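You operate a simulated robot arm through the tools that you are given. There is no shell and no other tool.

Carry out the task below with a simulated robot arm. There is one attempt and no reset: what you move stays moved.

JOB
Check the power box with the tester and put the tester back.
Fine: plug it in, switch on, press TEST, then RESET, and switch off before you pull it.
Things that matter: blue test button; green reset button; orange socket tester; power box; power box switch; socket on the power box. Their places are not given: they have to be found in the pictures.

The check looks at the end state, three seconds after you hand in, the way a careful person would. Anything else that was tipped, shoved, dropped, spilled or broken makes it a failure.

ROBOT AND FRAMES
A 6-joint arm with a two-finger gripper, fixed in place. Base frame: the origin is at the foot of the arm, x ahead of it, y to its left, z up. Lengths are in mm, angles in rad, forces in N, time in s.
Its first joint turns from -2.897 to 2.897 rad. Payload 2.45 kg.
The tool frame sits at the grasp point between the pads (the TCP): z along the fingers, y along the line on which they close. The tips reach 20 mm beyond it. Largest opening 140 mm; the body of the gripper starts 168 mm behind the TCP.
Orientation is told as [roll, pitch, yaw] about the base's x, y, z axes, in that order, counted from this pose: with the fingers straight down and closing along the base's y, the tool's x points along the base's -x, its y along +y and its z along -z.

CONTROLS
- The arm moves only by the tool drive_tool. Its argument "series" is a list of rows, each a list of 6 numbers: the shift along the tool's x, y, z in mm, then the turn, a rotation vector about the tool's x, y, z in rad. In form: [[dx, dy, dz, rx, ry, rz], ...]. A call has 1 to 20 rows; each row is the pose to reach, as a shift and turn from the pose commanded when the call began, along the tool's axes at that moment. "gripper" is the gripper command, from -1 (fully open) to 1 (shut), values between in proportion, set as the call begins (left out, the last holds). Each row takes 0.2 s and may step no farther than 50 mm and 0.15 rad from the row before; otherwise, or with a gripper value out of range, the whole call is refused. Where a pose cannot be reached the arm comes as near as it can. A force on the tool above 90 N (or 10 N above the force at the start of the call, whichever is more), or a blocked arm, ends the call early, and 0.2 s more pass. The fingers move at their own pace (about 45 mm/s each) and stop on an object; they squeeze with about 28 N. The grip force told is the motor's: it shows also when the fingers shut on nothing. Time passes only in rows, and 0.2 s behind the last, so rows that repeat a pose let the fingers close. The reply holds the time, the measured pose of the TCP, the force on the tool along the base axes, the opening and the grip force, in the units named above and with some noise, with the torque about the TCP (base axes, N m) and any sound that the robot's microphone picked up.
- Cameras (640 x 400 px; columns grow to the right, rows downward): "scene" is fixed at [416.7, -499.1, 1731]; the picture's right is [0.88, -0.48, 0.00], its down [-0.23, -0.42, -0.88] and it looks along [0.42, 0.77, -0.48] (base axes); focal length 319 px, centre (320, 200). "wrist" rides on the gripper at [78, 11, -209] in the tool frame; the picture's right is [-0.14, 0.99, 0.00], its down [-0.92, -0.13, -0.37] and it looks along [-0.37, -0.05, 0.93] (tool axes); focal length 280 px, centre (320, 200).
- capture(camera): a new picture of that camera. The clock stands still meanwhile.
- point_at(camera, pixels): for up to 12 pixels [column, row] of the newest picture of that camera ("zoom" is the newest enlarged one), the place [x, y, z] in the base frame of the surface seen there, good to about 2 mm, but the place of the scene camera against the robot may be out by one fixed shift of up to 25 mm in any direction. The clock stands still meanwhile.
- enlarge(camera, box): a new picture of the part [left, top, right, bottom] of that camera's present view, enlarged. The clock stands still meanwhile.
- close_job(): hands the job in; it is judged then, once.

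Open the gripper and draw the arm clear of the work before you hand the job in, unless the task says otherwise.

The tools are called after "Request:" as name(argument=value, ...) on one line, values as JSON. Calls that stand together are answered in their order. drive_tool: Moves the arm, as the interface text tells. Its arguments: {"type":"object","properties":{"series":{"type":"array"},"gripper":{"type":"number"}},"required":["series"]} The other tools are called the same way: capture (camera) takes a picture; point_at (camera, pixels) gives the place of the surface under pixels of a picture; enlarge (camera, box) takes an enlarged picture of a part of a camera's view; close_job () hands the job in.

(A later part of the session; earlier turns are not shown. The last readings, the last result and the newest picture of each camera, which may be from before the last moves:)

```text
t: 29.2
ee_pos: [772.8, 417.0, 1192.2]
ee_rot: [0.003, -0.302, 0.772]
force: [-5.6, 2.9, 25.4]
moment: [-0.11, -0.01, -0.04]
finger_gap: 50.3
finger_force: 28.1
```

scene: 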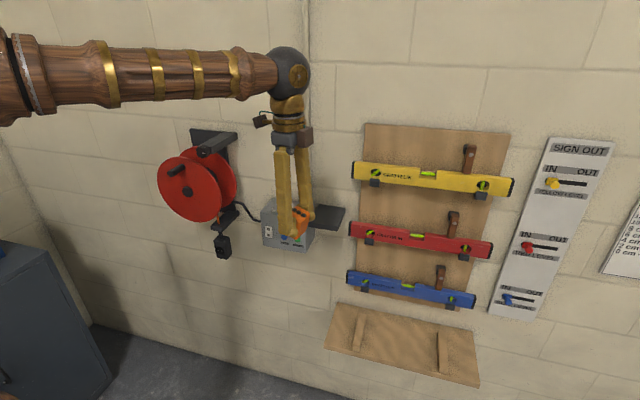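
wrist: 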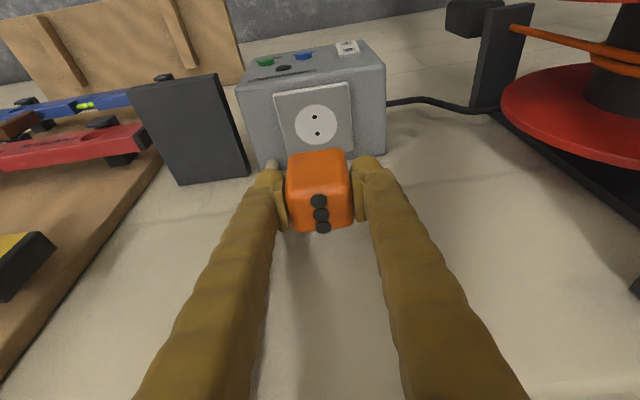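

The TCP is now at 1192.2 with 25 N but no snap. I check the tester's height and position.

Request:
enlarge(camera="wrist", box=[250, 110, 390, 240])

Request:
enlarge(camera="scene", box=[270, 180, 310, 220])

```text
3.08 times, centred on (320, 175) of wrist
```

zoom: 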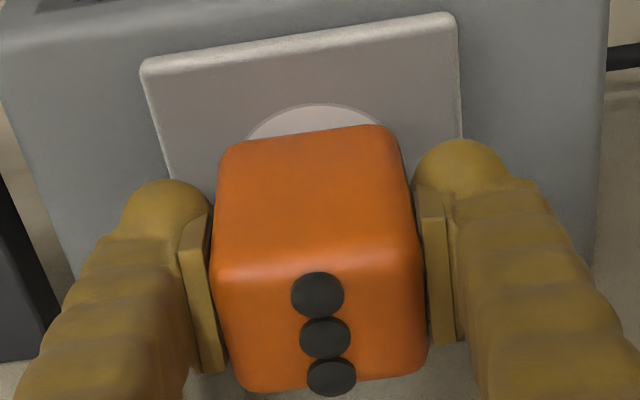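

```text
10.00 times, centred on (290, 200) of scene
```

zoom: 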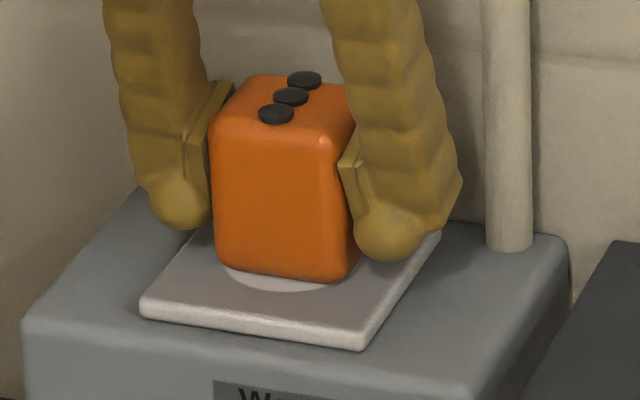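

The tester slipped up in the grip by ~4 mm and rests flush on the plate, nicely inside the socket circle. I release and listen again.

Request:
drive_tool(series=[[0, 0, 0, 0, 0, 0], [0, 0, 0, 0, 0, 0], [0, 0, 0, 0, 0, 0], [0, 0, 0, 0, 0, 0]], gripper=-0.143)

Request:
enlarge(camera="wrist", box=[250, 110, 390, 240])

Request:
point_at(camera="zoom", pixels=[[318, 170], [318, 200], [270, 190], [370, 180], [320, 295], [326, 338], [332, 376], [230, 265], [410, 255]])

```text
t: 30.2
ee_pos: [772.2, 417.4, 1191.4]
ee_rot: [0.0, -0.302, 0.772]
force: [-0.3, 0.1, 0.3]
moment: [-0.01, -0.01, -0.02]
finger_gap: 80.2
finger_force: 0.1
```

```text
3.08 times, centred on (320, 175) of wrist
```

zoom: 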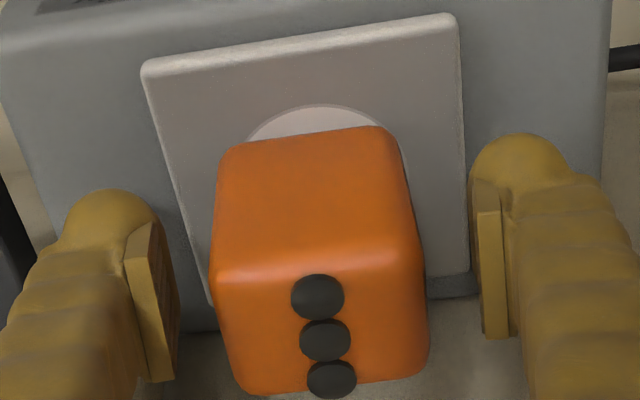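

```text
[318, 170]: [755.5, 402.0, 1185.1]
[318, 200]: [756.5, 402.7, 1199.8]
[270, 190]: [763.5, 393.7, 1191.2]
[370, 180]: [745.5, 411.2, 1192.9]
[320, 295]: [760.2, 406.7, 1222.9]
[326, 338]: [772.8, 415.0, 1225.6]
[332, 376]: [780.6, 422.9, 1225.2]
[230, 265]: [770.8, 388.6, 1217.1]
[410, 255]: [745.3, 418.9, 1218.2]
```

No snap this time. My reading: the first press latched it but side preload kicked it out on release, and it probably must be lifted clear before it can latch again. I raise the grasp 4 mm, regrip, and lift about 40 mm.

Request:
drive_tool(series=[[-1.2, 0, -3.8, 0, 0, 0], [-1.2, 0, -3.8, 0, 0, 0]])

Request:
drive_tool(series=[[0, 0, 0, 0, 0, 0], [0, 0, 0, 0, 0, 0], [0, 0, 0, 0, 0, 0], [0, 0, 0, 0, 0, 0], [0, 0, 0, 0, 0, 0]], gripper=1)

Request:
drive_tool(series=[[-1.2, 0, -3.8, 0, 0, 0], [-4, 0, -13, 0, 0, 0], [-8, 0, -26, 0, 0, 0], [-12, 0, -38, 0, 0, 0], [-12, 0, -38, 0, 0, 0]])

Request:
enlarge(camera="wrist", box=[240, 90, 400, 240])

```text
t: 30.8
ee_pos: [770.8, 416.3, 1194.7]
ee_rot: [0.002, -0.301, 0.772]
force: [-0.5, -0.1, 0.2]
moment: [0.01, 0.01, 0.02]
finger_gap: 79.9
finger_force: 0.1
```

```text
t: 32.0
ee_pos: [771.0, 416.1, 1195.6]
ee_rot: [0.002, -0.3, 0.771]
force: [-0.4, 0.1, 1.3]
moment: [0.02, -0.06, 0.0]
finger_gap: 50.0
finger_force: 27.9
```

```text
t: 33.2
ee_pos: [772.5, 415.9, 1237.0]
ee_rot: [0.002, -0.3, 0.771]
force: [0.1, 0.5, -0.7]
moment: [0.02, 0.02, -0.02]
finger_gap: 50.6
finger_force: 28.2
```

```text
2.67 times, centred on (320, 165) of wrist
```

zoom: 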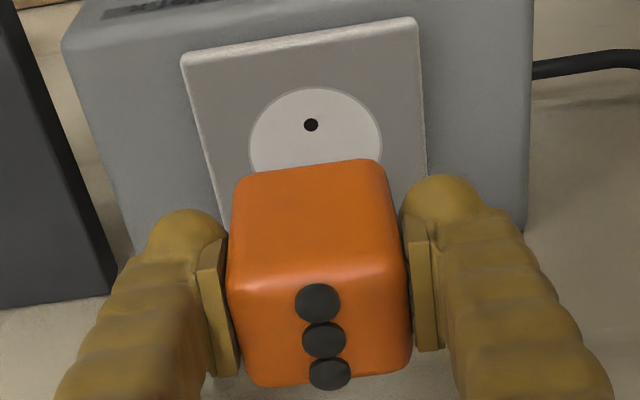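

Lifted freely with no snap. I measure lamps, front face, the hole (311,125) and circle edges in this zoom.

Request:
point_at(camera="zoom", pixels=[[318, 303], [324, 340], [330, 374], [318, 200], [318, 230], [270, 215], [370, 205], [311, 125], [250, 150], [382, 143], [312, 87], [345, 345]])

Request:
enlarge(camera="scene", box=[266, 170, 314, 218])

```text
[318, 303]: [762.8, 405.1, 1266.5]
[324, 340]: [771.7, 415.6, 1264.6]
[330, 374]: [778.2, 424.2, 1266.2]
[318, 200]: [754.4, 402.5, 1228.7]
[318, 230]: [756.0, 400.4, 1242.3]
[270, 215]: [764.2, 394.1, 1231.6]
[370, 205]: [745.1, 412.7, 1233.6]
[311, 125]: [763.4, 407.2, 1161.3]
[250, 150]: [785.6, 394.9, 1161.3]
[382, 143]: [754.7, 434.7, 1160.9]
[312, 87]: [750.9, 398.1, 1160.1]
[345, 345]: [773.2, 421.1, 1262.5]
```

```text
8.33 times, centred on (290, 194) of scene
```

zoom: 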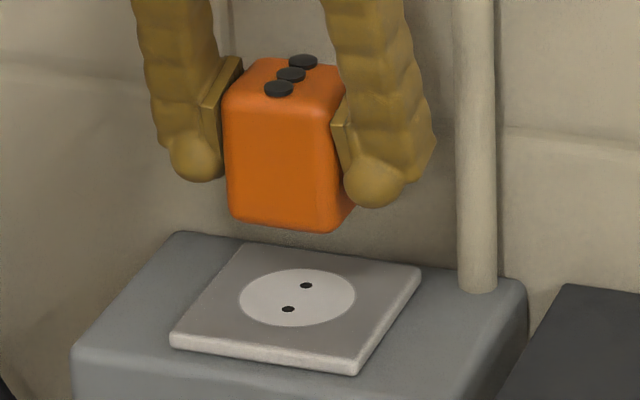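

Alignment is within about 1 mm (tester u 843, t -238.6; socket u 842.8, t -237.8). I descend 37 mm with +0.4 mm left correction, stopping just above contact.

Request:
drive_tool(series=[[3, 0.4, 9.5, 0, 0, 0], [6, 0.4, 19, 0, 0, 0], [8.5, 0.4, 27.5, 0, 0, 0], [10.7, 0.4, 34.5, 0, 0, 0], [10.7, 0.4, 34.5, 0, 0, 0]])

Request:
drive_tool(series=[[0.3, 0, 0.96, 0, 0, 0], [0.6, 0, 1.9, 0, 0, 0]])

```text
t: 34.4
ee_pos: [771.1, 415.4, 1200.3]
ee_rot: [0.001, -0.299, 0.772]
force: [0.5, 0.4, -1.8]
moment: [0.02, 0.02, 0.0]
finger_gap: 50.4
finger_force: 28.4
```

```text
t: 35.0
ee_pos: [769.8, 417.8, 1196.9]
ee_rot: [0.002, -0.299, 0.772]
force: [0.4, 0.3, -1.3]
moment: [0.0, 0.0, 0.0]
finger_gap: 50.3
finger_force: 28.5
```

Still no contact at z≈1197. I continue with two more 0.7 mm steps at a time.

Request:
drive_tool(series=[[0.2, 0, 0.7, 0, 0, 0], [0.4, 0, 1.4, 0, 0, 0]])

Request:
drive_tool(series=[[0.2, 0, 0.7, 0, 0, 0], [0.4, 0, 1.4, 0, 0, 0]])

```text
t: 35.6
ee_pos: [770.3, 416.9, 1195.0]
ee_rot: [0.002, -0.301, 0.772]
force: [-0.1, 0.7, -0.6]
moment: [0.03, 0.01, 0.02]
finger_gap: 50.5
finger_force: 27.7
```

```text
t: 36.2
ee_pos: [770.3, 416.5, 1195.6]
ee_rot: [0.002, -0.301, 0.772]
force: [-22.0, -5.0, 16.0]
moment: [0.06, -0.34, -0.04]
finger_gap: 50.5
finger_force: 28.8
heard: snap
```

Snap, with the socket pulling outward (~19 N) and left (~12 N). I now relieve the preload by shifting the tool ~1.0 mm outward and 0.6 mm left before releasing.

Request:
drive_tool(series=[[0.45, 0.3, -0.2, 0, 0, 0], [0.9, 0.6, -0.3, 0, 0, 0]])

```text
t: 36.8
ee_pos: [769.7, 416.7, 1194.4]
ee_rot: [0.002, -0.301, 0.771]
force: [-17.1, 2.3, 23.5]
moment: [-0.07, -0.23, -0.03]
finger_gap: 50.2
finger_force: 27.9
```

Outward pull dropped to ~11 N, left ~13 N, up 23 N. I keep relieving: outward 1.2, left 0.8, up 1 mm.

Request:
drive_tool(series=[[0.4, 0.4, -0.65, 0, 0, 0], [0.85, 0.8, -1.3, 0, 0, 0]])

```text
t: 37.4
ee_pos: [770.0, 417.0, 1194.7]
ee_rot: [0.001, -0.302, 0.772]
force: [11.5, 17.3, 15.0]
moment: [-0.35, 0.22, -0.04]
finger_gap: 50.4
finger_force: 28.1
```

The pull reversed to +20 N inward, so I overshot outward; I go back 0.75 mm inward, 0.2 mm left and 0.6 mm up.

Request:
drive_tool(series=[[-0.9, 0.2, -0.35, 0, 0, 0], [-0.9, 0.2, -0.35, 0, 0, 0]])

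```text
t: 38.0
ee_pos: [768.6, 415.9, 1194.0]
ee_rot: [0.002, -0.296, 0.772]
force: [-0.3, -0.8, -1.2]
moment: [0.01, 0.0, 0.02]
finger_gap: 50.2
finger_force: 27.6
heard: snap
```

It popped free (second snap, forces zero), which means the socket lets go under side/upward load. The present lateral position should now be nearly centred, so I lift 12 mm and bring it straight down again in small steps.

Request:
drive_tool(series=[[-1.8, 0, -5.7, 0, 0, 0], [-3.6, 0, -11.5, 0, 0, 0], [-3.6, 0, -11.5, 0, 0, 0]])

Request:
enlarge(camera="scene", box=[266, 170, 314, 218])

Request:
enlarge(camera="wrist", box=[240, 90, 400, 240])

```text
t: 38.8
ee_pos: [769.3, 417.8, 1207.6]
ee_rot: [0.001, -0.301, 0.77]
force: [0.1, 0.6, -1.0]
moment: [-0.02, 0.01, 0.02]
finger_gap: 50.3
finger_force: 28.5
```

```text
8.33 times, centred on (290, 194) of scene
```

zoom: 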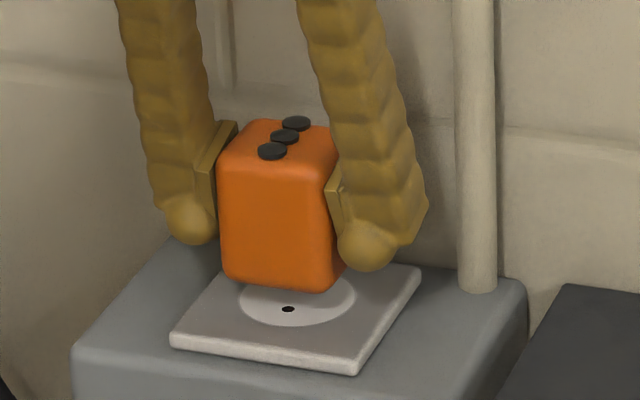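

```text
2.67 times, centred on (320, 165) of wrist
```

zoom: 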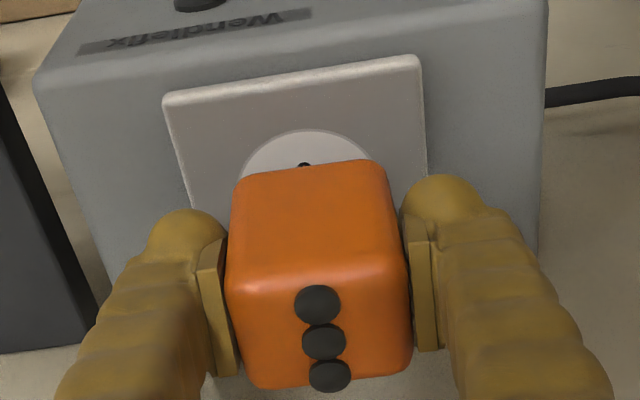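

The tester hangs ~13 mm up and looks centred on the hole. I descend 10 mm, then in 0.5 mm rows.

Request:
drive_tool(series=[[1.5, 0, 4.8, 0, 0, 0], [3, 0, 9.6, 0, 0, 0], [3, 0, 9.6, 0, 0, 0]])

Request:
drive_tool(series=[[0.15, 0, 0.5, 0, 0, 0], [0.3, 0, 1.0, 0, 0, 0]])

Request:
drive_tool(series=[[0.15, 0, 0.5, 0, 0, 0], [0.3, 0, 1.0, 0, 0, 0]])

```text
t: 39.6
ee_pos: [769.5, 417.4, 1199.8]
ee_rot: [0.003, -0.3, 0.773]
force: [-0.4, -0.5, -1.1]
moment: [0.0, -0.02, 0.03]
finger_gap: 50.4
finger_force: 28.2
```

```text
t: 40.2
ee_pos: [770.8, 416.7, 1197.6]
ee_rot: [0.002, -0.299, 0.771]
force: [0.5, -0.2, -0.9]
moment: [0.02, -0.02, 0.01]
finger_gap: 50.3
finger_force: 28.3
```

```text
t: 40.8
ee_pos: [770.3, 418.4, 1194.7]
ee_rot: [0.003, -0.3, 0.77]
force: [0.3, 0.2, -1.0]
moment: [0.0, 0.02, -0.05]
finger_gap: 50.2
finger_force: 27.8
```

Force still shows just the tester's weight (-1 N), so no contact. I go on in 0.5 mm rows.

Request:
drive_tool(series=[[0.15, 0, 0.5, 0, 0, 0], [0.3, 0, 1.0, 0, 0, 0]])

Request:
drive_tool(series=[[0.15, 0, 0.5, 0, 0, 0]])

```text
t: 41.4
ee_pos: [768.7, 417.2, 1194.8]
ee_rot: [0.0, -0.3, 0.773]
force: [-0.6, -0.1, -1.0]
moment: [0.03, -0.04, -0.01]
finger_gap: 50.3
finger_force: 28.0
```

```text
t: 41.8
ee_pos: [770.2, 417.8, 1194.1]
ee_rot: [0.003, -0.3, 0.771]
force: [-0.1, 0.3, -1.7]
moment: [0.0, 0.0, -0.02]
finger_gap: 50.3
finger_force: 28.7
```

Still in air. I continue with single 0.5 mm steps.

Request:
drive_tool(series=[[0.15, 0, 0.5, 0, 0, 0]])

Request:
drive_tool(series=[[0.15, 0, 0.5, 0, 0, 0]])

Request:
enlarge(camera="scene", box=[266, 180, 314, 228])

```text
t: 42.2
ee_pos: [769.5, 417.5, 1193.9]
ee_rot: [0.001, -0.302, 0.773]
force: [1.2, 0.0, 1.2]
moment: [-0.05, -0.01, -0.01]
finger_gap: 50.3
finger_force: 27.5
```

```text
t: 42.6
ee_pos: [768.7, 416.0, 1193.8]
ee_rot: [0.001, -0.302, 0.773]
force: [11.8, -4.6, 10.2]
moment: [-0.41, 0.39, 0.11]
finger_gap: 50.6
finger_force: 27.9
heard: snap
```

```text
8.33 times, centred on (290, 204) of scene
```

zoom: 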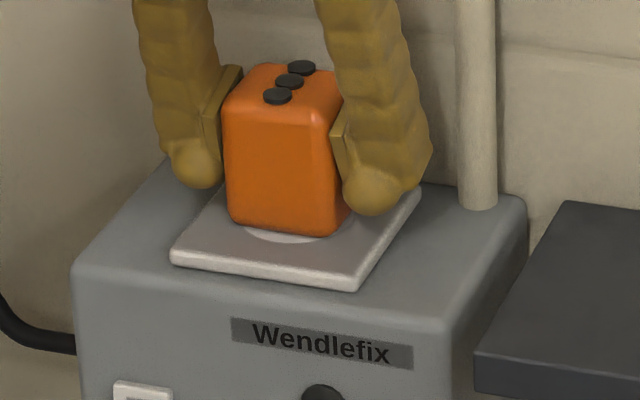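

It snapped in again with smaller side loads (right ~11 N, up 10 N). I trim 0.4 mm to the right without lifting.

Request:
drive_tool(series=[[0, -0.2, 0, 0, 0, 0], [-0.1, -0.4, 0.05, 0, 0, 0]])

```text
t: 43.2
ee_pos: [771.5, 415.8, 1193.9]
ee_rot: [0.004, -0.302, 0.772]
force: [8.9, -6.6, 24.2]
moment: [-0.13, 0.28, 0.02]
finger_gap: 50.0
finger_force: 28.1
```

Right pull still ~11 N. I trim another 0.5 mm right and 0.4 mm up.

Request:
drive_tool(series=[[0, -0.25, 0, 0, 0, 0], [-0.1, -0.5, -0.35, 0, 0, 0], [-0.1, -0.5, -0.35, 0, 0, 0]])

```text
t: 44.0
ee_pos: [770.1, 416.1, 1195.0]
ee_rot: [0.001, -0.3, 0.771]
force: [9.1, -8.7, 10.5]
moment: [0.39, -0.1, 0.05]
finger_gap: 50.5
finger_force: 28.0
```

Right pull persists (~12 N) with inward now ~0. I trim right by 0.8 mm more and re-read.

Request:
drive_tool(series=[[0, -0.3, 0, 0, 0, 0], [0, -0.8, 0, 0, 0, 0], [0, -0.8, 0, 0, 0, 0]])

```text
t: 44.8
ee_pos: [769.5, 416.9, 1193.4]
ee_rot: [0.002, -0.3, 0.773]
force: [-15.1, -16.8, 12.7]
moment: [0.37, -0.33, -0.01]
finger_gap: 50.4
finger_force: 28.6
```

The side-to-side pull is now gone; the remaining in/out pull seems to come from small arm jitter between calls. I release now.

Request:
drive_tool(series=[[0, 0, 0, 0, 0, 0], [0, 0, 0, 0, 0, 0], [0, 0, 0, 0, 0, 0]], gripper=-0.143)

```text
t: 45.6
ee_pos: [771.9, 417.6, 1194.1]
ee_rot: [0.002, -0.301, 0.771]
force: [0.3, 0.2, 0.1]
moment: [0.0, 0.01, -0.01]
finger_gap: 79.9
finger_force: 0.0
```

No snap on release: the tester stays plugged. I raise the fingers straight up off it, then back away from the wall.

Request:
drive_tool(series=[[-9.5, 0, -30.5, 0, 0, 0], [-19, 0, -61, 0, 0, 0], [-28.4, 0, -91.7, 0, 0, 0], [9.8, 0, -103.5, 0, 0, 0], [48, 0, -115.3, 0, 0, 0], [86.2, 0, -127, 0, 0, 0], [124.4, 0, -139, 0, 0, 0], [162.6, 0, -150.8, 0, 0, 0], [200.8, 0, -162.6, 0, 0, 0]])

Request:
enlarge(camera="scene", box=[250, 170, 330, 250])

Request:
capture(camera="wrist")

```text
t: 47.6
ee_pos: [598.0, 249.2, 1291.1]
ee_rot: [0.002, -0.299, 0.769]
force: [0.8, -0.1, 0.1]
moment: [-0.02, 0.03, 0.02]
finger_gap: 80.2
finger_force: 0.1
```

```text
5.00 times, centred on (290, 210) of scene
```

zoom: 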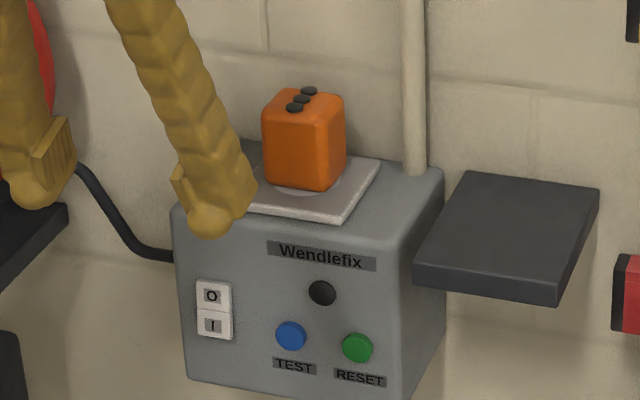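

```text
taken
```

wrist: 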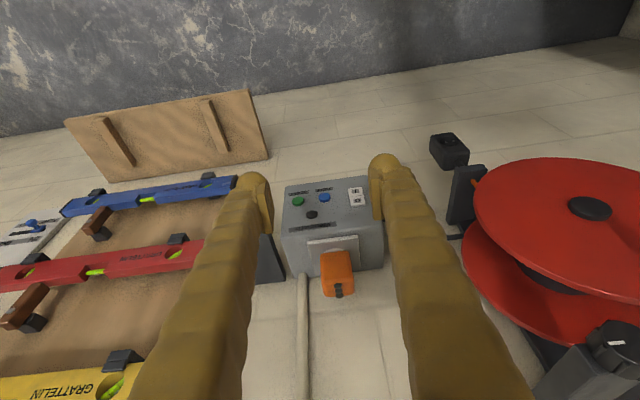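

The tester sits plugged on the socket. Before turning the tool horizontal, I check how far the reel (at (190,185) and (235,180)) sticks out, and read button/switch places from the wrist view at (298,201),(324,198),(356,190),(357,201).

Request:
point_at(camera="scene", pixels=[[190, 190], [235, 180], [220, 215], [175, 172], [222, 245], [240, 215]])

Request:
enlarge(camera="wrist", box=[270, 170, 390, 310])

```text
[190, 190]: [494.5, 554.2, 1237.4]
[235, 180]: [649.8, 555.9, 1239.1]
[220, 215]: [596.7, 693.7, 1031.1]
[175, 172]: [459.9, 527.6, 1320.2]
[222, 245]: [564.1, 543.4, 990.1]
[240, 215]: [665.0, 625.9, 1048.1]
```

```text
2.86 times, centred on (330, 240) of wrist
```

zoom: 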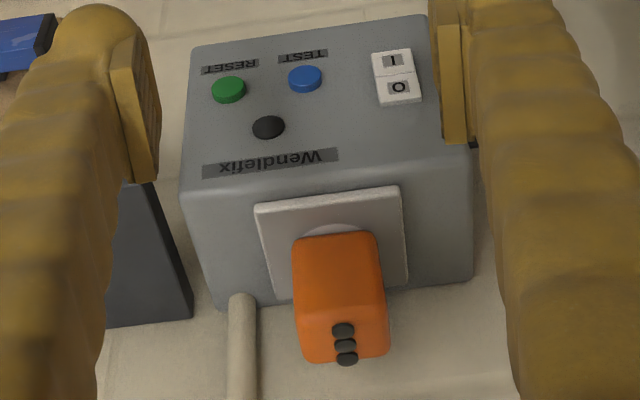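

The reel stays left of t≈-41, clear of my work area. I read the buttons and switch halves in the zoom.

Request:
point_at(camera="zoom", pixels=[[228, 88], [304, 77], [391, 61], [399, 87], [268, 127], [389, 52], [402, 100], [345, 120], [230, 150], [343, 330], [345, 345], [347, 358]])

```text
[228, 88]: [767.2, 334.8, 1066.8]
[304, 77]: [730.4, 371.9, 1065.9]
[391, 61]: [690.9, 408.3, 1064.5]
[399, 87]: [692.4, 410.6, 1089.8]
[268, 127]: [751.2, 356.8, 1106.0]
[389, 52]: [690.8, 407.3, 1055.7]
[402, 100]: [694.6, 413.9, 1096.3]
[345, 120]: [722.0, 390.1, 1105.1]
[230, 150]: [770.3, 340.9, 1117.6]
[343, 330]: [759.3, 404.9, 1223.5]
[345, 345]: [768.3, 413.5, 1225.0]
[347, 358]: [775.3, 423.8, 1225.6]
```

Switch: I half at t≈-188, z≈1061 (protruding), O half at z≈1092; TEST t≈-243, RESET t≈-293.5, z≈1066, button faces u≈783.5. I close the fingers and swing the tool to nearly horizontal, staging at u≈700 in front of the I half.

Request:
drive_tool(series=[[-3, 6, 30, 0, -0.15, 0], [-6, 12, 60, 0, -0.3, 0], [-10, 18, 91, 0, -0.45, 0], [-13, 24.6, 122, 0, -0.6, 0], [-16, 31, 152, 0, -0.75, 0], [-19.6, 37, 182, 0, -0.9, 0], [-23, 43, 213, 0, -1.05, 0], [-26, 49.3, 243.5, 0, -1.2, 0], [-26, 49.3, 243.5, 0, -1.2, 0]], gripper=1)

Request:
capture(camera="wrist")

Request:
capture(camera="scene")

```text
t: 49.6
ee_pos: [669.9, 363.2, 1075.1]
ee_rot: [0.017, -1.501, 0.751]
force: [0.1, 0.5, -0.2]
moment: [0.05, 0.03, 0.01]
finger_gap: 0.0
finger_force: 27.6
out of reach, approached as far as the arm can: row 7, 8, 9
```

```text
taken
```

wrist: 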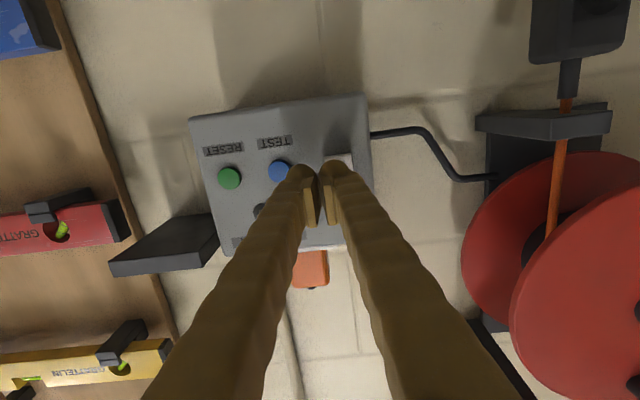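

```text
taken
```

scene: 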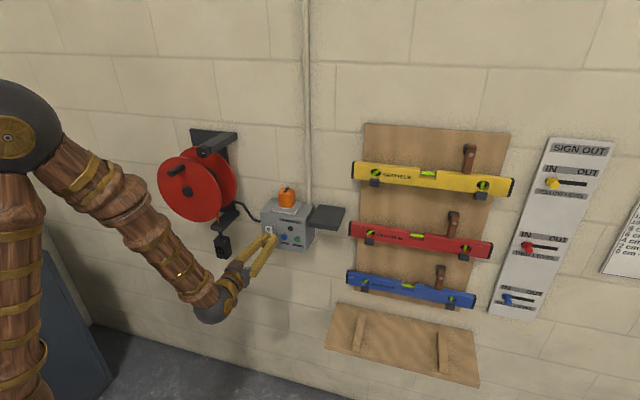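

The arm settled at (670,363,1075), about 18 mm right of and 13 mm above the I half, tips ~30 mm from the box. I shift left 18 and down 12.6 and look.

Request:
drive_tool(series=[[6, 9, 0, 0, 0, 0], [12.6, 17.8, 0, 0, 0, 0], [12.6, 17.8, 0, 0, 0, 0]])

Request:
enlarge(camera="wrist", box=[240, 90, 400, 250])

Request:
enlarge(camera="scene", box=[250, 180, 330, 260])

```text
t: 50.4
ee_pos: [666.0, 383.4, 1068.6]
ee_rot: [0.027, -1.501, 0.744]
force: [-0.5, 0.3, -0.1]
moment: [-0.03, -0.02, 0.0]
finger_gap: 0.0
finger_force: 28.0
out of reach, approached as far as the arm can: row 1, 2, 3
```

```text
2.50 times, centred on (320, 170) of wrist
```

zoom: 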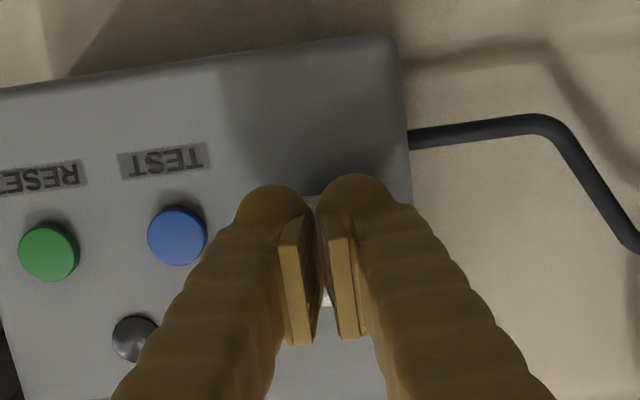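

```text
5.00 times, centred on (290, 220) of scene
```

zoom: 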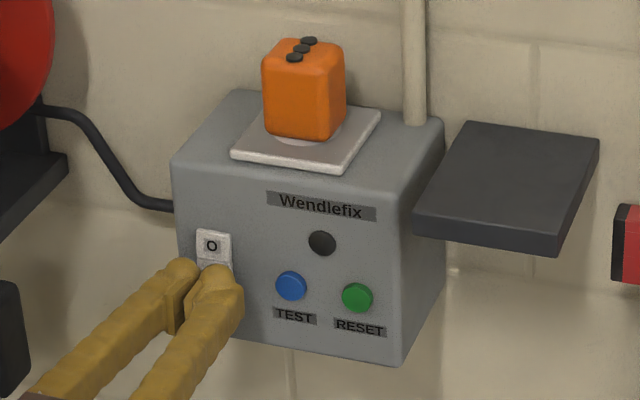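

Lateral position is right (t≈-188); z is ~1068 and tips are ~15 mm from the switch. I read the fingertip and rocker places before pushing.

Request:
enlarge(camera="wrist", box=[280, 130, 360, 230])

Request:
point_at(camera="zoom", pixels=[[230, 165], [400, 150], [305, 160], [310, 185], [330, 370], [318, 170], [300, 130], [450, 150]])

```text
4.00 times, centred on (320, 180) of wrist
```

zoom: 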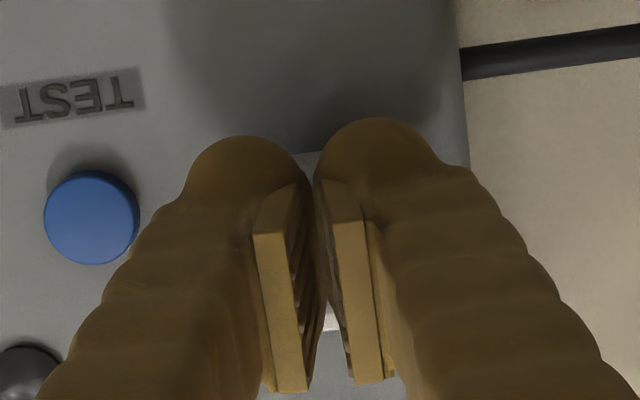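

```text
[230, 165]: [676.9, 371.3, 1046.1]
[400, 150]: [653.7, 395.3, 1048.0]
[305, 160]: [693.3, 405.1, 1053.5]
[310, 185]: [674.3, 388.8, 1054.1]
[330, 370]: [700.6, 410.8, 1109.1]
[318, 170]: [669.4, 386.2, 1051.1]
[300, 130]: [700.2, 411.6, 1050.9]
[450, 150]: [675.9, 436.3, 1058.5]
```

Fingertips are balls about 33 mm apart, so I'll press with a single finger. For the I half I use the right finger: shift left 11, down 15, and forward 10, then check reach.

Request:
drive_tool(series=[[7, 5, 5, 0, 0, 0], [15, 11, 10, 0, 0, 0], [15, 11, 10, 0, 0, 0]])

Request:
enlarge(camera="wrist", box=[260, 110, 380, 230])

Request:
enlarge(camera="scene", box=[250, 200, 310, 260])

```text
t: 51.2
ee_pos: [668.7, 394.9, 1059.3]
ee_rot: [0.159, -1.496, 0.622]
force: [0.0, -1.1, -0.1]
moment: [0.0, 0.04, 0.01]
finger_gap: 0.1
finger_force: 28.1
out of reach, approached as far as the arm can: row 2, 3
```

```text
3.33 times, centred on (320, 170) of wrist
```

zoom: 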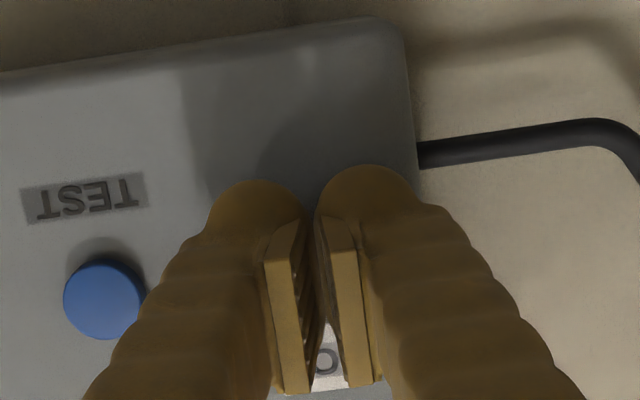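

```text
6.67 times, centred on (280, 230) of scene
```

zoom: 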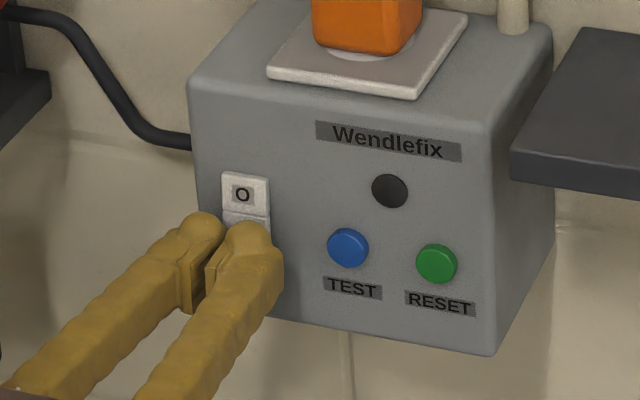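

The tips are ~5 mm from the I half at z≈1058 with the right finger on it. I push forward in 2 mm rows (plus 4 mm left), letting the force guard stop me.

Request:
drive_tool(series=[[0, 2, 2, 0, 0, 0], [0, 4, 4, 0, 0, 0], [0, 4, 6, 0, 0, 0], [0, 4, 8, 0, 0, 0]])

```text
t: 52.2
ee_pos: [670.7, 401.4, 1058.8]
ee_rot: [0.166, -1.495, 0.611]
force: [-35.4, -35.7, 10.2]
moment: [0.52, -0.64, -0.34]
finger_gap: 5.9
finger_force: 29.5
out of reach, approached as far as the arm can: row 2, 3
```

Contact: ~50 N outward at tip u≈781, and the finger gap opened to 5.9 mm, no click. I look.

Request:
enlarge(camera="wrist", box=[260, 110, 380, 230])

Request:
enlarge(camera="scene", box=[250, 200, 310, 260])

```text
3.33 times, centred on (320, 170) of wrist
```

zoom: 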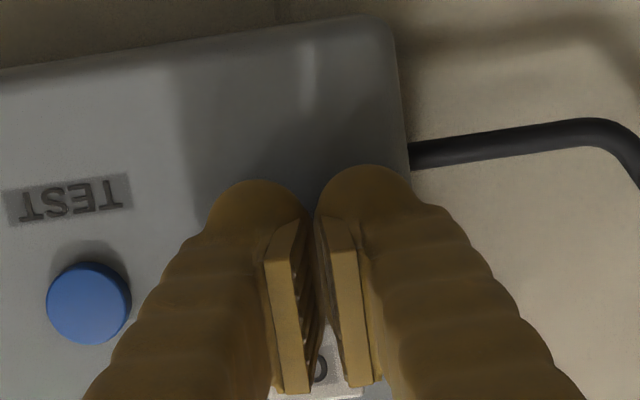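

```text
6.67 times, centred on (280, 230) of scene
```

zoom: 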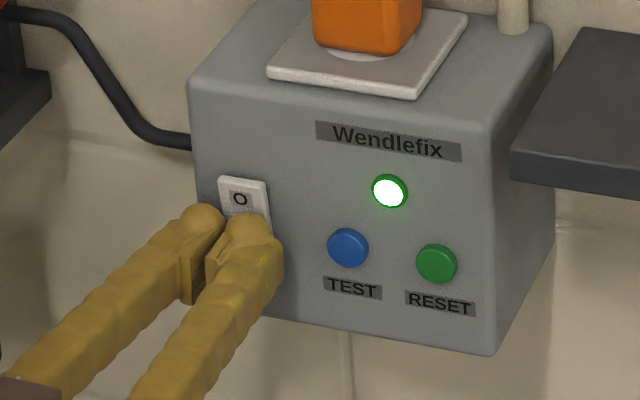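

The box lamp at (389,190) is lit green: switched on. I retreat 12 mm and rise 9 mm.

Request:
drive_tool(series=[[0, 0, -6, 0, 0, 0], [-4, -1, -12, 0, 0, 0], [-9, -3, -13, 0, 0, 0], [-9, -3, -13, 0, 0, 0]])

Request:
enlarge(camera="scene", box=[250, 180, 330, 260])

```text
t: 53.2
ee_pos: [664.8, 392.4, 1066.7]
ee_rot: [0.085, -1.499, 0.689]
force: [-0.2, 0.0, -0.1]
moment: [-0.02, -0.01, -0.01]
finger_gap: 0.0
finger_force: 29.6
```

```text
5.00 times, centred on (290, 220) of scene
```

zoom: 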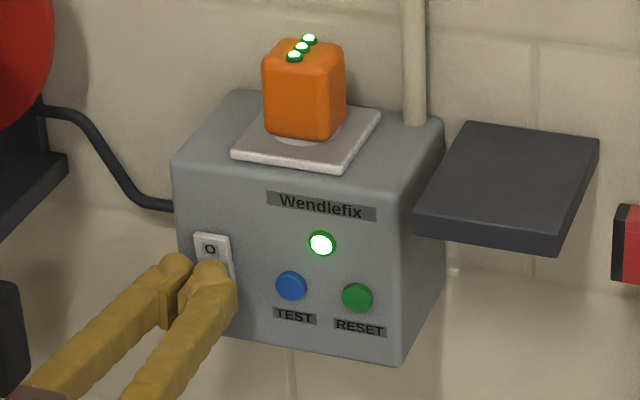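

All three tester lamps and the box lamp are lit, so the tester is plugged in and live. I open the gripper to ~100 mm so the right finger lines up alone with TEST.

Request:
drive_tool(series=[[0, 0, 0, 0, 0, 0], [0, 0, 0, 0, 0, 0], [0, 0, 0, 0, 0, 0], [0, 0, 0, 0, 0, 0], [0, 0, 0, 0, 0, 0]], gripper=-0.43)

Request:
enlarge(camera="wrist", box=[200, 90, 400, 240])

Request:
enlarge(camera="scene", box=[250, 200, 310, 260])

```text
t: 54.4
ee_pos: [663.5, 391.3, 1066.5]
ee_rot: [0.086, -1.499, 0.689]
force: [-0.3, 0.3, -0.6]
moment: [-0.01, 0.03, -0.01]
finger_gap: 100.1
finger_force: 0.1
```

```text
2.67 times, centred on (300, 165) of wrist
```

zoom: 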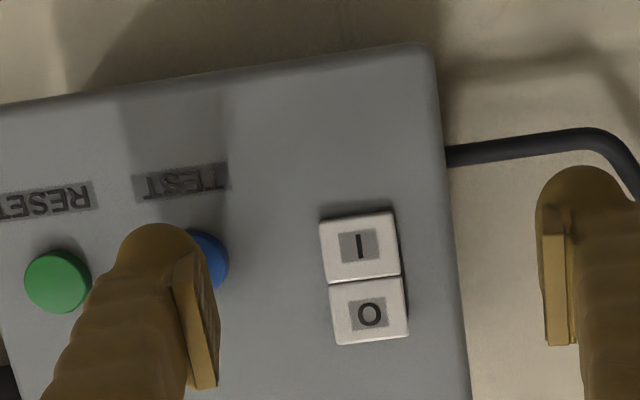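

```text
6.67 times, centred on (280, 230) of scene
```

zoom: 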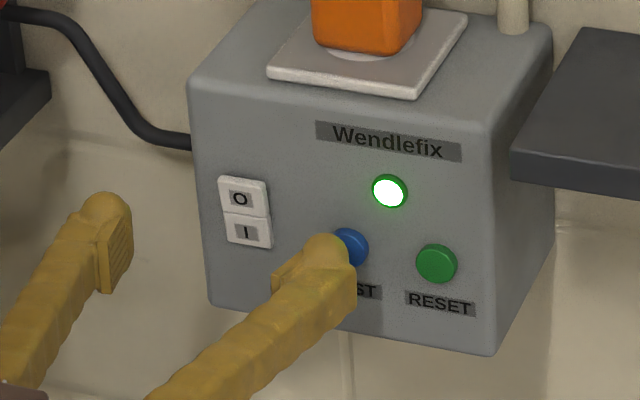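

I read the blue button and the finger tip places in the wrist view.

Request:
enlarge(camera="wrist", box=[200, 130, 320, 230])

Request:
point_at(camera="zoom", pixels=[[205, 180], [240, 190], [258, 200], [300, 190], [315, 200], [290, 170], [305, 225], [75, 215], [280, 350], [310, 290], [160, 230], [210, 165]])

```text
4.00 times, centred on (260, 180) of wrist
```

zoom: 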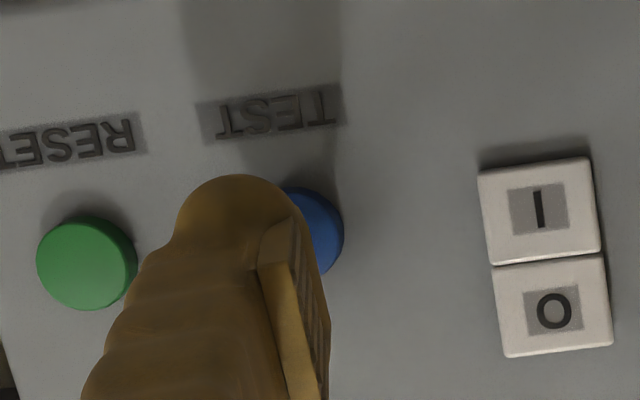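

```text
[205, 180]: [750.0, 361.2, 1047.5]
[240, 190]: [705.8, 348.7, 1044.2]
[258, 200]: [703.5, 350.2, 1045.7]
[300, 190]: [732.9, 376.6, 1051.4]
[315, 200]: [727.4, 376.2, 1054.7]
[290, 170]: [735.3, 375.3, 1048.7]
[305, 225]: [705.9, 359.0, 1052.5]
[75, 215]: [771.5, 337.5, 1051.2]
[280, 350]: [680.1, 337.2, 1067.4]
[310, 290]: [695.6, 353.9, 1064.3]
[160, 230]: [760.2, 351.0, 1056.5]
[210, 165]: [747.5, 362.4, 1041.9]
```

The finger (t≈-241) lines up with TEST (t≈-242). I push forward in small rows until contact and a few mm of travel.

Request:
drive_tool(series=[[0, 0, 5, 0, 0, 0], [0, 0, 10, 0, 0, 0], [0, 0, 13, 0, 0, 0], [0, 0, 15, 0, 0, 0]])

Request:
enlarge(camera="scene", box=[250, 180, 330, 260])

```text
t: 55.4
ee_pos: [674.0, 403.8, 1067.1]
ee_rot: [0.084, -1.498, 0.688]
force: [1.3, -0.4, -0.6]
moment: [0.01, 0.02, -0.01]
finger_gap: 99.9
finger_force: 0.1
```

```text
5.00 times, centred on (290, 220) of scene
```

zoom: 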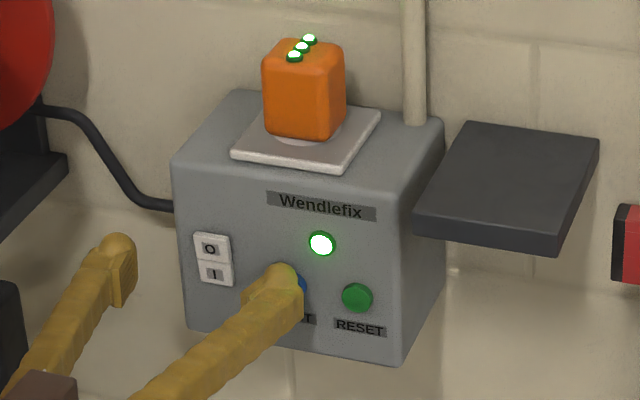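

No contact force yet at tip u≈785. I go on 2 mm at a time.

Request:
drive_tool(series=[[0, 0, 1.5, 0, 0, 0], [0, 0, 3, 0, 0, 0]])

Request:
enlarge(camera="scene", box=[250, 180, 330, 260])

```text
t: 56.0
ee_pos: [676.6, 404.5, 1066.4]
ee_rot: [0.086, -1.499, 0.69]
force: [-1.4, -0.6, -0.5]
moment: [0.0, -0.03, -0.14]
finger_gap: 100.0
finger_force: 0.0
heard: click
```

```text
5.00 times, centred on (290, 220) of scene
```

zoom: 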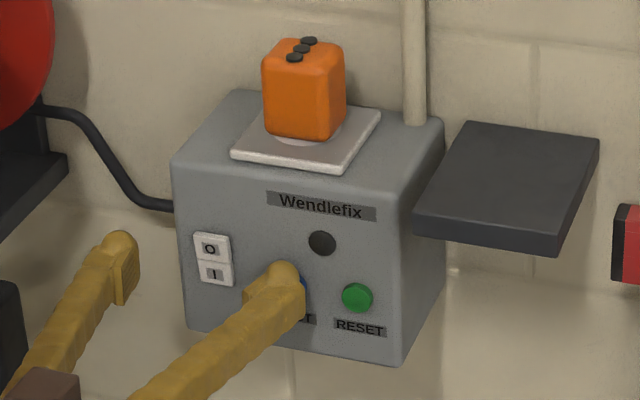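

Click: TEST tripped, lamps went dark. I retreat 17 mm, then shift right 32 mm with the gripper fully open so the right finger faces RESET.

Request:
drive_tool(series=[[0, 0, -8, 0, 0, 0], [0, 0, -17, 0, 0, 0], [0, -16, -17, 0, 0, 0], [0, -32, -17, 0, 0, 0], [0, -32, -17, 0, 0, 0]])

Request:
drive_tool(series=[[0, 0, 0, 0, 0, 0], [0, 0, 0, 0, 0, 0], [0, 0, 0, 0, 0, 0]], gripper=-1)

Request:
enlarge(camera="wrist", box=[190, 120, 330, 240])

Request:
enlarge(camera="scene", box=[250, 180, 330, 260])

```text
t: 57.2
ee_pos: [685.6, 370.7, 1065.9]
ee_rot: [0.023, -1.501, 0.748]
force: [0.3, 0.5, 0.0]
moment: [0.05, -0.06, 0.0]
finger_gap: 100.2
finger_force: 0.1
```

```text
t: 58.0
ee_pos: [686.0, 371.5, 1066.1]
ee_rot: [0.025, -1.501, 0.746]
force: [0.5, -0.2, -0.4]
moment: [-0.01, 0.0, 0.01]
finger_gap: 140.4
finger_force: 0.0
```

```text
3.33 times, centred on (260, 180) of wrist
```

zoom: 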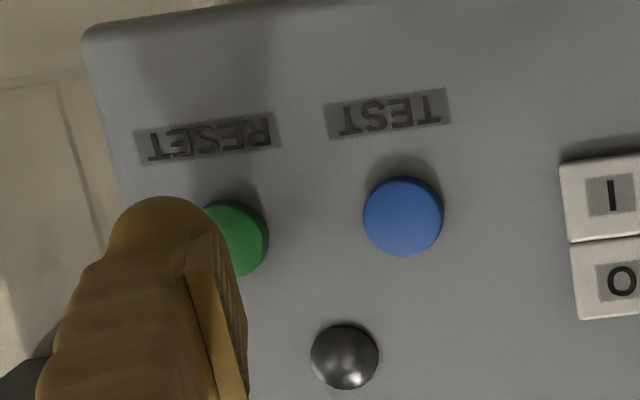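

```text
5.00 times, centred on (290, 220) of scene
```

zoom: 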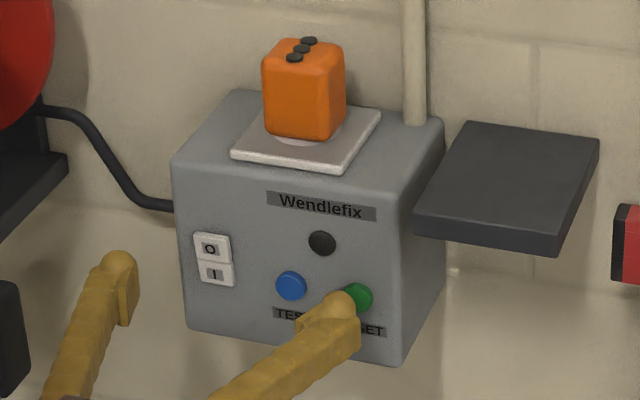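

The right finger faces RESET similarly to before. I read the finger (170,215) and green button (250,235) for alignment using a fresh wrist zoom.

Request:
enlarge(camera="wrist", box=[190, 120, 330, 240])

Request:
point_at(camera="zoom", pixels=[[165, 212], [180, 215], [225, 255], [250, 235], [264, 240], [403, 217], [365, 217], [442, 217], [230, 208]])

```text
3.33 times, centred on (260, 180) of wrist
```

zoom: 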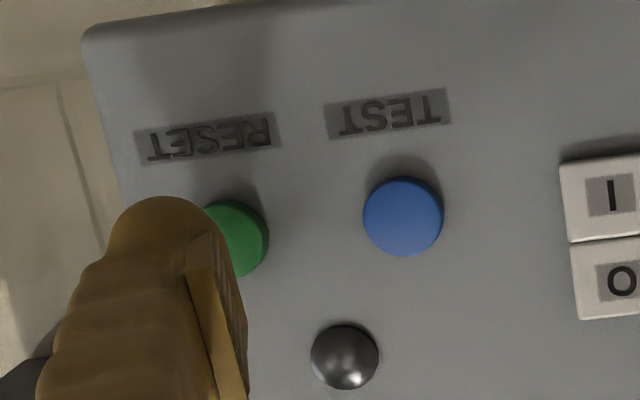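

```text
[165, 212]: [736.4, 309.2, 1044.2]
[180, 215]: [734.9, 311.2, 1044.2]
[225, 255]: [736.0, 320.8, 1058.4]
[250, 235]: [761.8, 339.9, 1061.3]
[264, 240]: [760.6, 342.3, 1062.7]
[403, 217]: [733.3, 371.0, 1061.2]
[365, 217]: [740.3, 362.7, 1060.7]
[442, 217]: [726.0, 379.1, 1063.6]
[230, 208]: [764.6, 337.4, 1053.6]
```

Button radius is ~11 mm and the finger is within ~3 mm of its centre. I shift 2 mm right and 2 mm down while pushing forward 15 mm, then the last bit.

Request:
drive_tool(series=[[1, -1, 5, 0, 0, 0], [2, -2, 10, 0, 0, 0], [2, -2, 13, 0, 0, 0], [2, -2, 15, 0, 0, 0]])

Request:
drive_tool(series=[[0, 0, 1.5, 0, 0, 0], [0, 0, 3, 0, 0, 0]])

Request:
enlarge(camera="scene", box=[250, 180, 330, 260])

```text
t: 59.0
ee_pos: [699.5, 379.3, 1064.4]
ee_rot: [0.026, -1.5, 0.747]
force: [-0.1, -0.3, 0.1]
moment: [0.0, 0.05, 0.02]
finger_gap: 140.0
finger_force: 0.1
```

```text
t: 59.6
ee_pos: [701.3, 382.0, 1062.7]
ee_rot: [0.026, -1.502, 0.745]
force: [0.4, 0.9, -0.4]
moment: [0.01, -0.01, 0.01]
finger_gap: 139.7
finger_force: 0.1
```

```text
5.00 times, centred on (290, 220) of scene
```

zoom: 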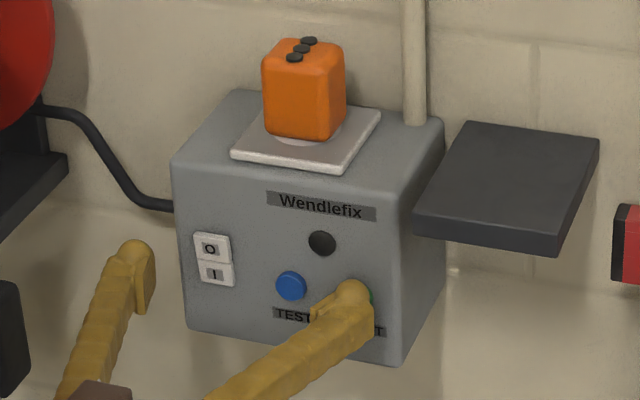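

No contact yet at u≈769. I push 3 mm further in small rows.

Request:
drive_tool(series=[[0, 0, 1, 0, 0, 0], [0, 0, 2, 0, 0, 0], [0, 0, 3, 0, 0, 0]])

Request:
enlarge(camera="scene", box=[250, 180, 330, 260])

```text
t: 60.4
ee_pos: [704.9, 384.6, 1063.0]
ee_rot: [0.026, -1.502, 0.746]
force: [-0.2, 0.0, -0.1]
moment: [0.01, 0.03, -0.05]
finger_gap: 139.9
finger_force: 0.0
```

```text
5.00 times, centred on (290, 220) of scene
```

zoom: 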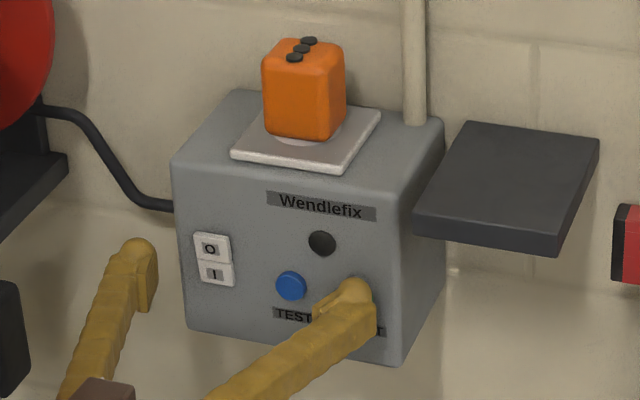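

Still no force; with the wide opening the tips sit a bit further back. I check the wrist zoom, then push on.

Request:
enlarge(camera="wrist", box=[190, 120, 330, 240])

Request:
drive_tool(series=[[0, 0, 1, 0, 0, 0], [0, 0, 2, 0, 0, 0]])

```text
3.33 times, centred on (260, 180) of wrist
```

zoom: 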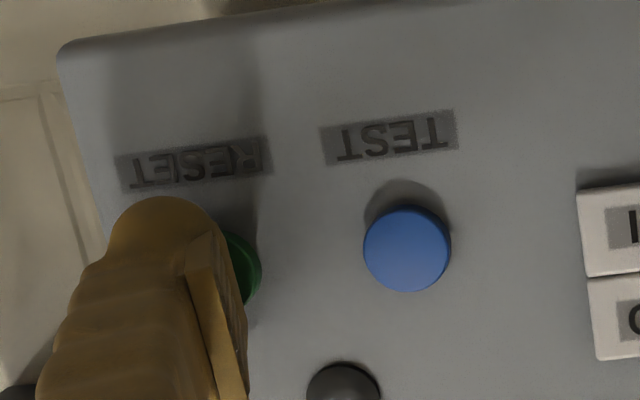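

```text
t: 61.0
ee_pos: [705.7, 386.2, 1063.7]
ee_rot: [0.023, -1.503, 0.747]
force: [-2.6, -2.8, 1.4]
moment: [-0.04, -0.1, -0.28]
finger_gap: 140.1
finger_force: 0.2
heard: click
```

Click heard with light contact force. I check whether the lamps are back.

Request:
enlarge(camera="scene", box=[250, 180, 330, 260])

```text
5.00 times, centred on (290, 220) of scene
```

zoom: 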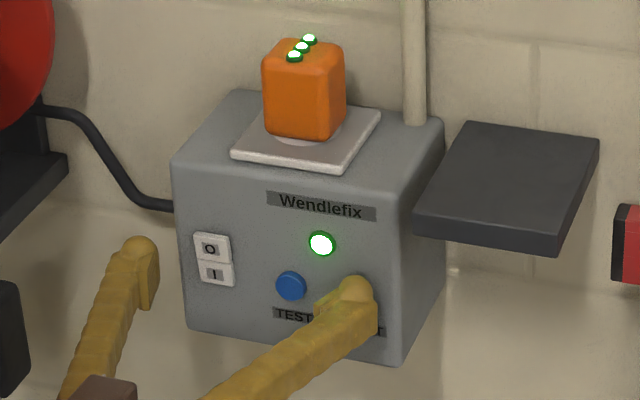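

All lamps are lit again: RESET worked. I retreat 24 mm, then rise 35 mm and move left 36 mm toward the O half while closing the gripper.

Request:
drive_tool(series=[[0, 0, -12, 0, 0, 0], [0, 0, -25, 0, 0, 0], [-17, 0, -27, 0, 0, 0], [-35, 0, -27, 0, 0, 0], [-35, 18, -27, 0, 0, 0], [-35, 36, -27, 0, 0, 0], [-35, 36, -27, 0, 0, 0]])

Request:
drive_tool(series=[[0, 0, 0, 0, 0, 0], [0, 0, 0, 0, 0, 0], [0, 0, 0, 0, 0, 0], [0, 0, 0, 0, 0, 0], [0, 0, 0, 0, 0, 0], [0, 0, 0, 0, 0, 0], [0, 0, 0, 0, 0, 0], [0, 0, 0, 0, 0, 0]], gripper=1)

Request:
enlarge(camera="wrist", box=[240, 110, 400, 250])

Request:
enlarge(camera="scene", box=[250, 180, 330, 260])

```text
t: 62.6
ee_pos: [661.4, 394.7, 1097.7]
ee_rot: [0.025, -1.501, 0.747]
force: [-0.1, 0.0, 0.3]
moment: [-0.01, 0.03, -0.01]
finger_gap: 140.0
finger_force: 0.0
```

```text
t: 64.4
ee_pos: [661.6, 394.4, 1097.4]
ee_rot: [0.028, -1.501, 0.748]
force: [1.0, -0.4, -0.1]
moment: [-0.04, 0.0, 0.0]
finger_gap: 0.1
finger_force: 15.7
```

```text
2.86 times, centred on (320, 180) of wrist
```

zoom: 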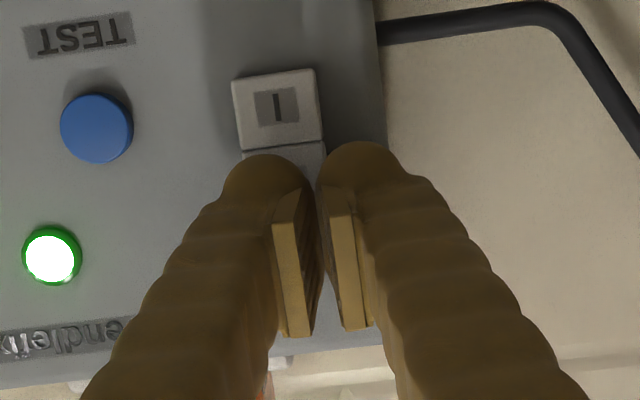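

```text
5.00 times, centred on (290, 220) of scene
```

zoom: 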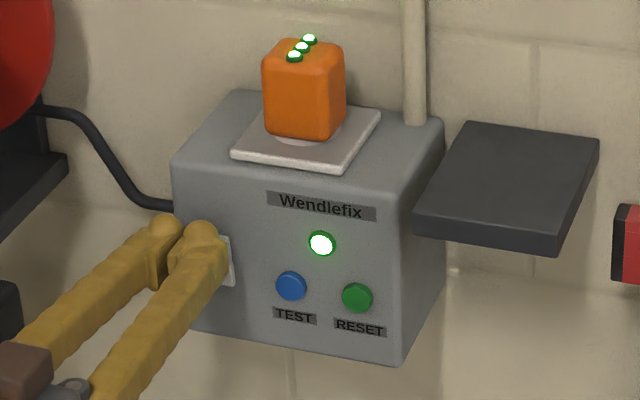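

The right finger is in front of the O half at z≈1096. I push forward in small rows.

Request:
drive_tool(series=[[0, 0, 5, 0, 0, 0], [0, 0, 9, 0, 0, 0], [0, 0, 11, 0, 0, 0], [0, 0, 13, 0, 0, 0]])

Request:
enlarge(camera="scene", box=[250, 180, 330, 260])

```text
t: 65.4
ee_pos: [672.0, 404.1, 1098.1]
ee_rot: [0.027, -1.5, 0.747]
force: [0.1, -0.2, -0.1]
moment: [-0.02, 0.0, 0.02]
finger_gap: 0.1
finger_force: 28.2
```

```text
5.00 times, centred on (290, 220) of scene
```

zoom: 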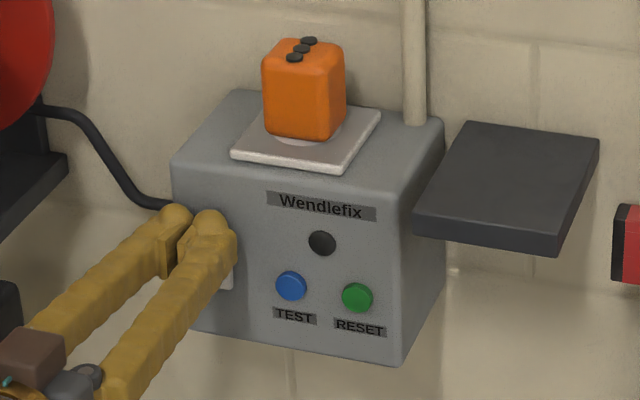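

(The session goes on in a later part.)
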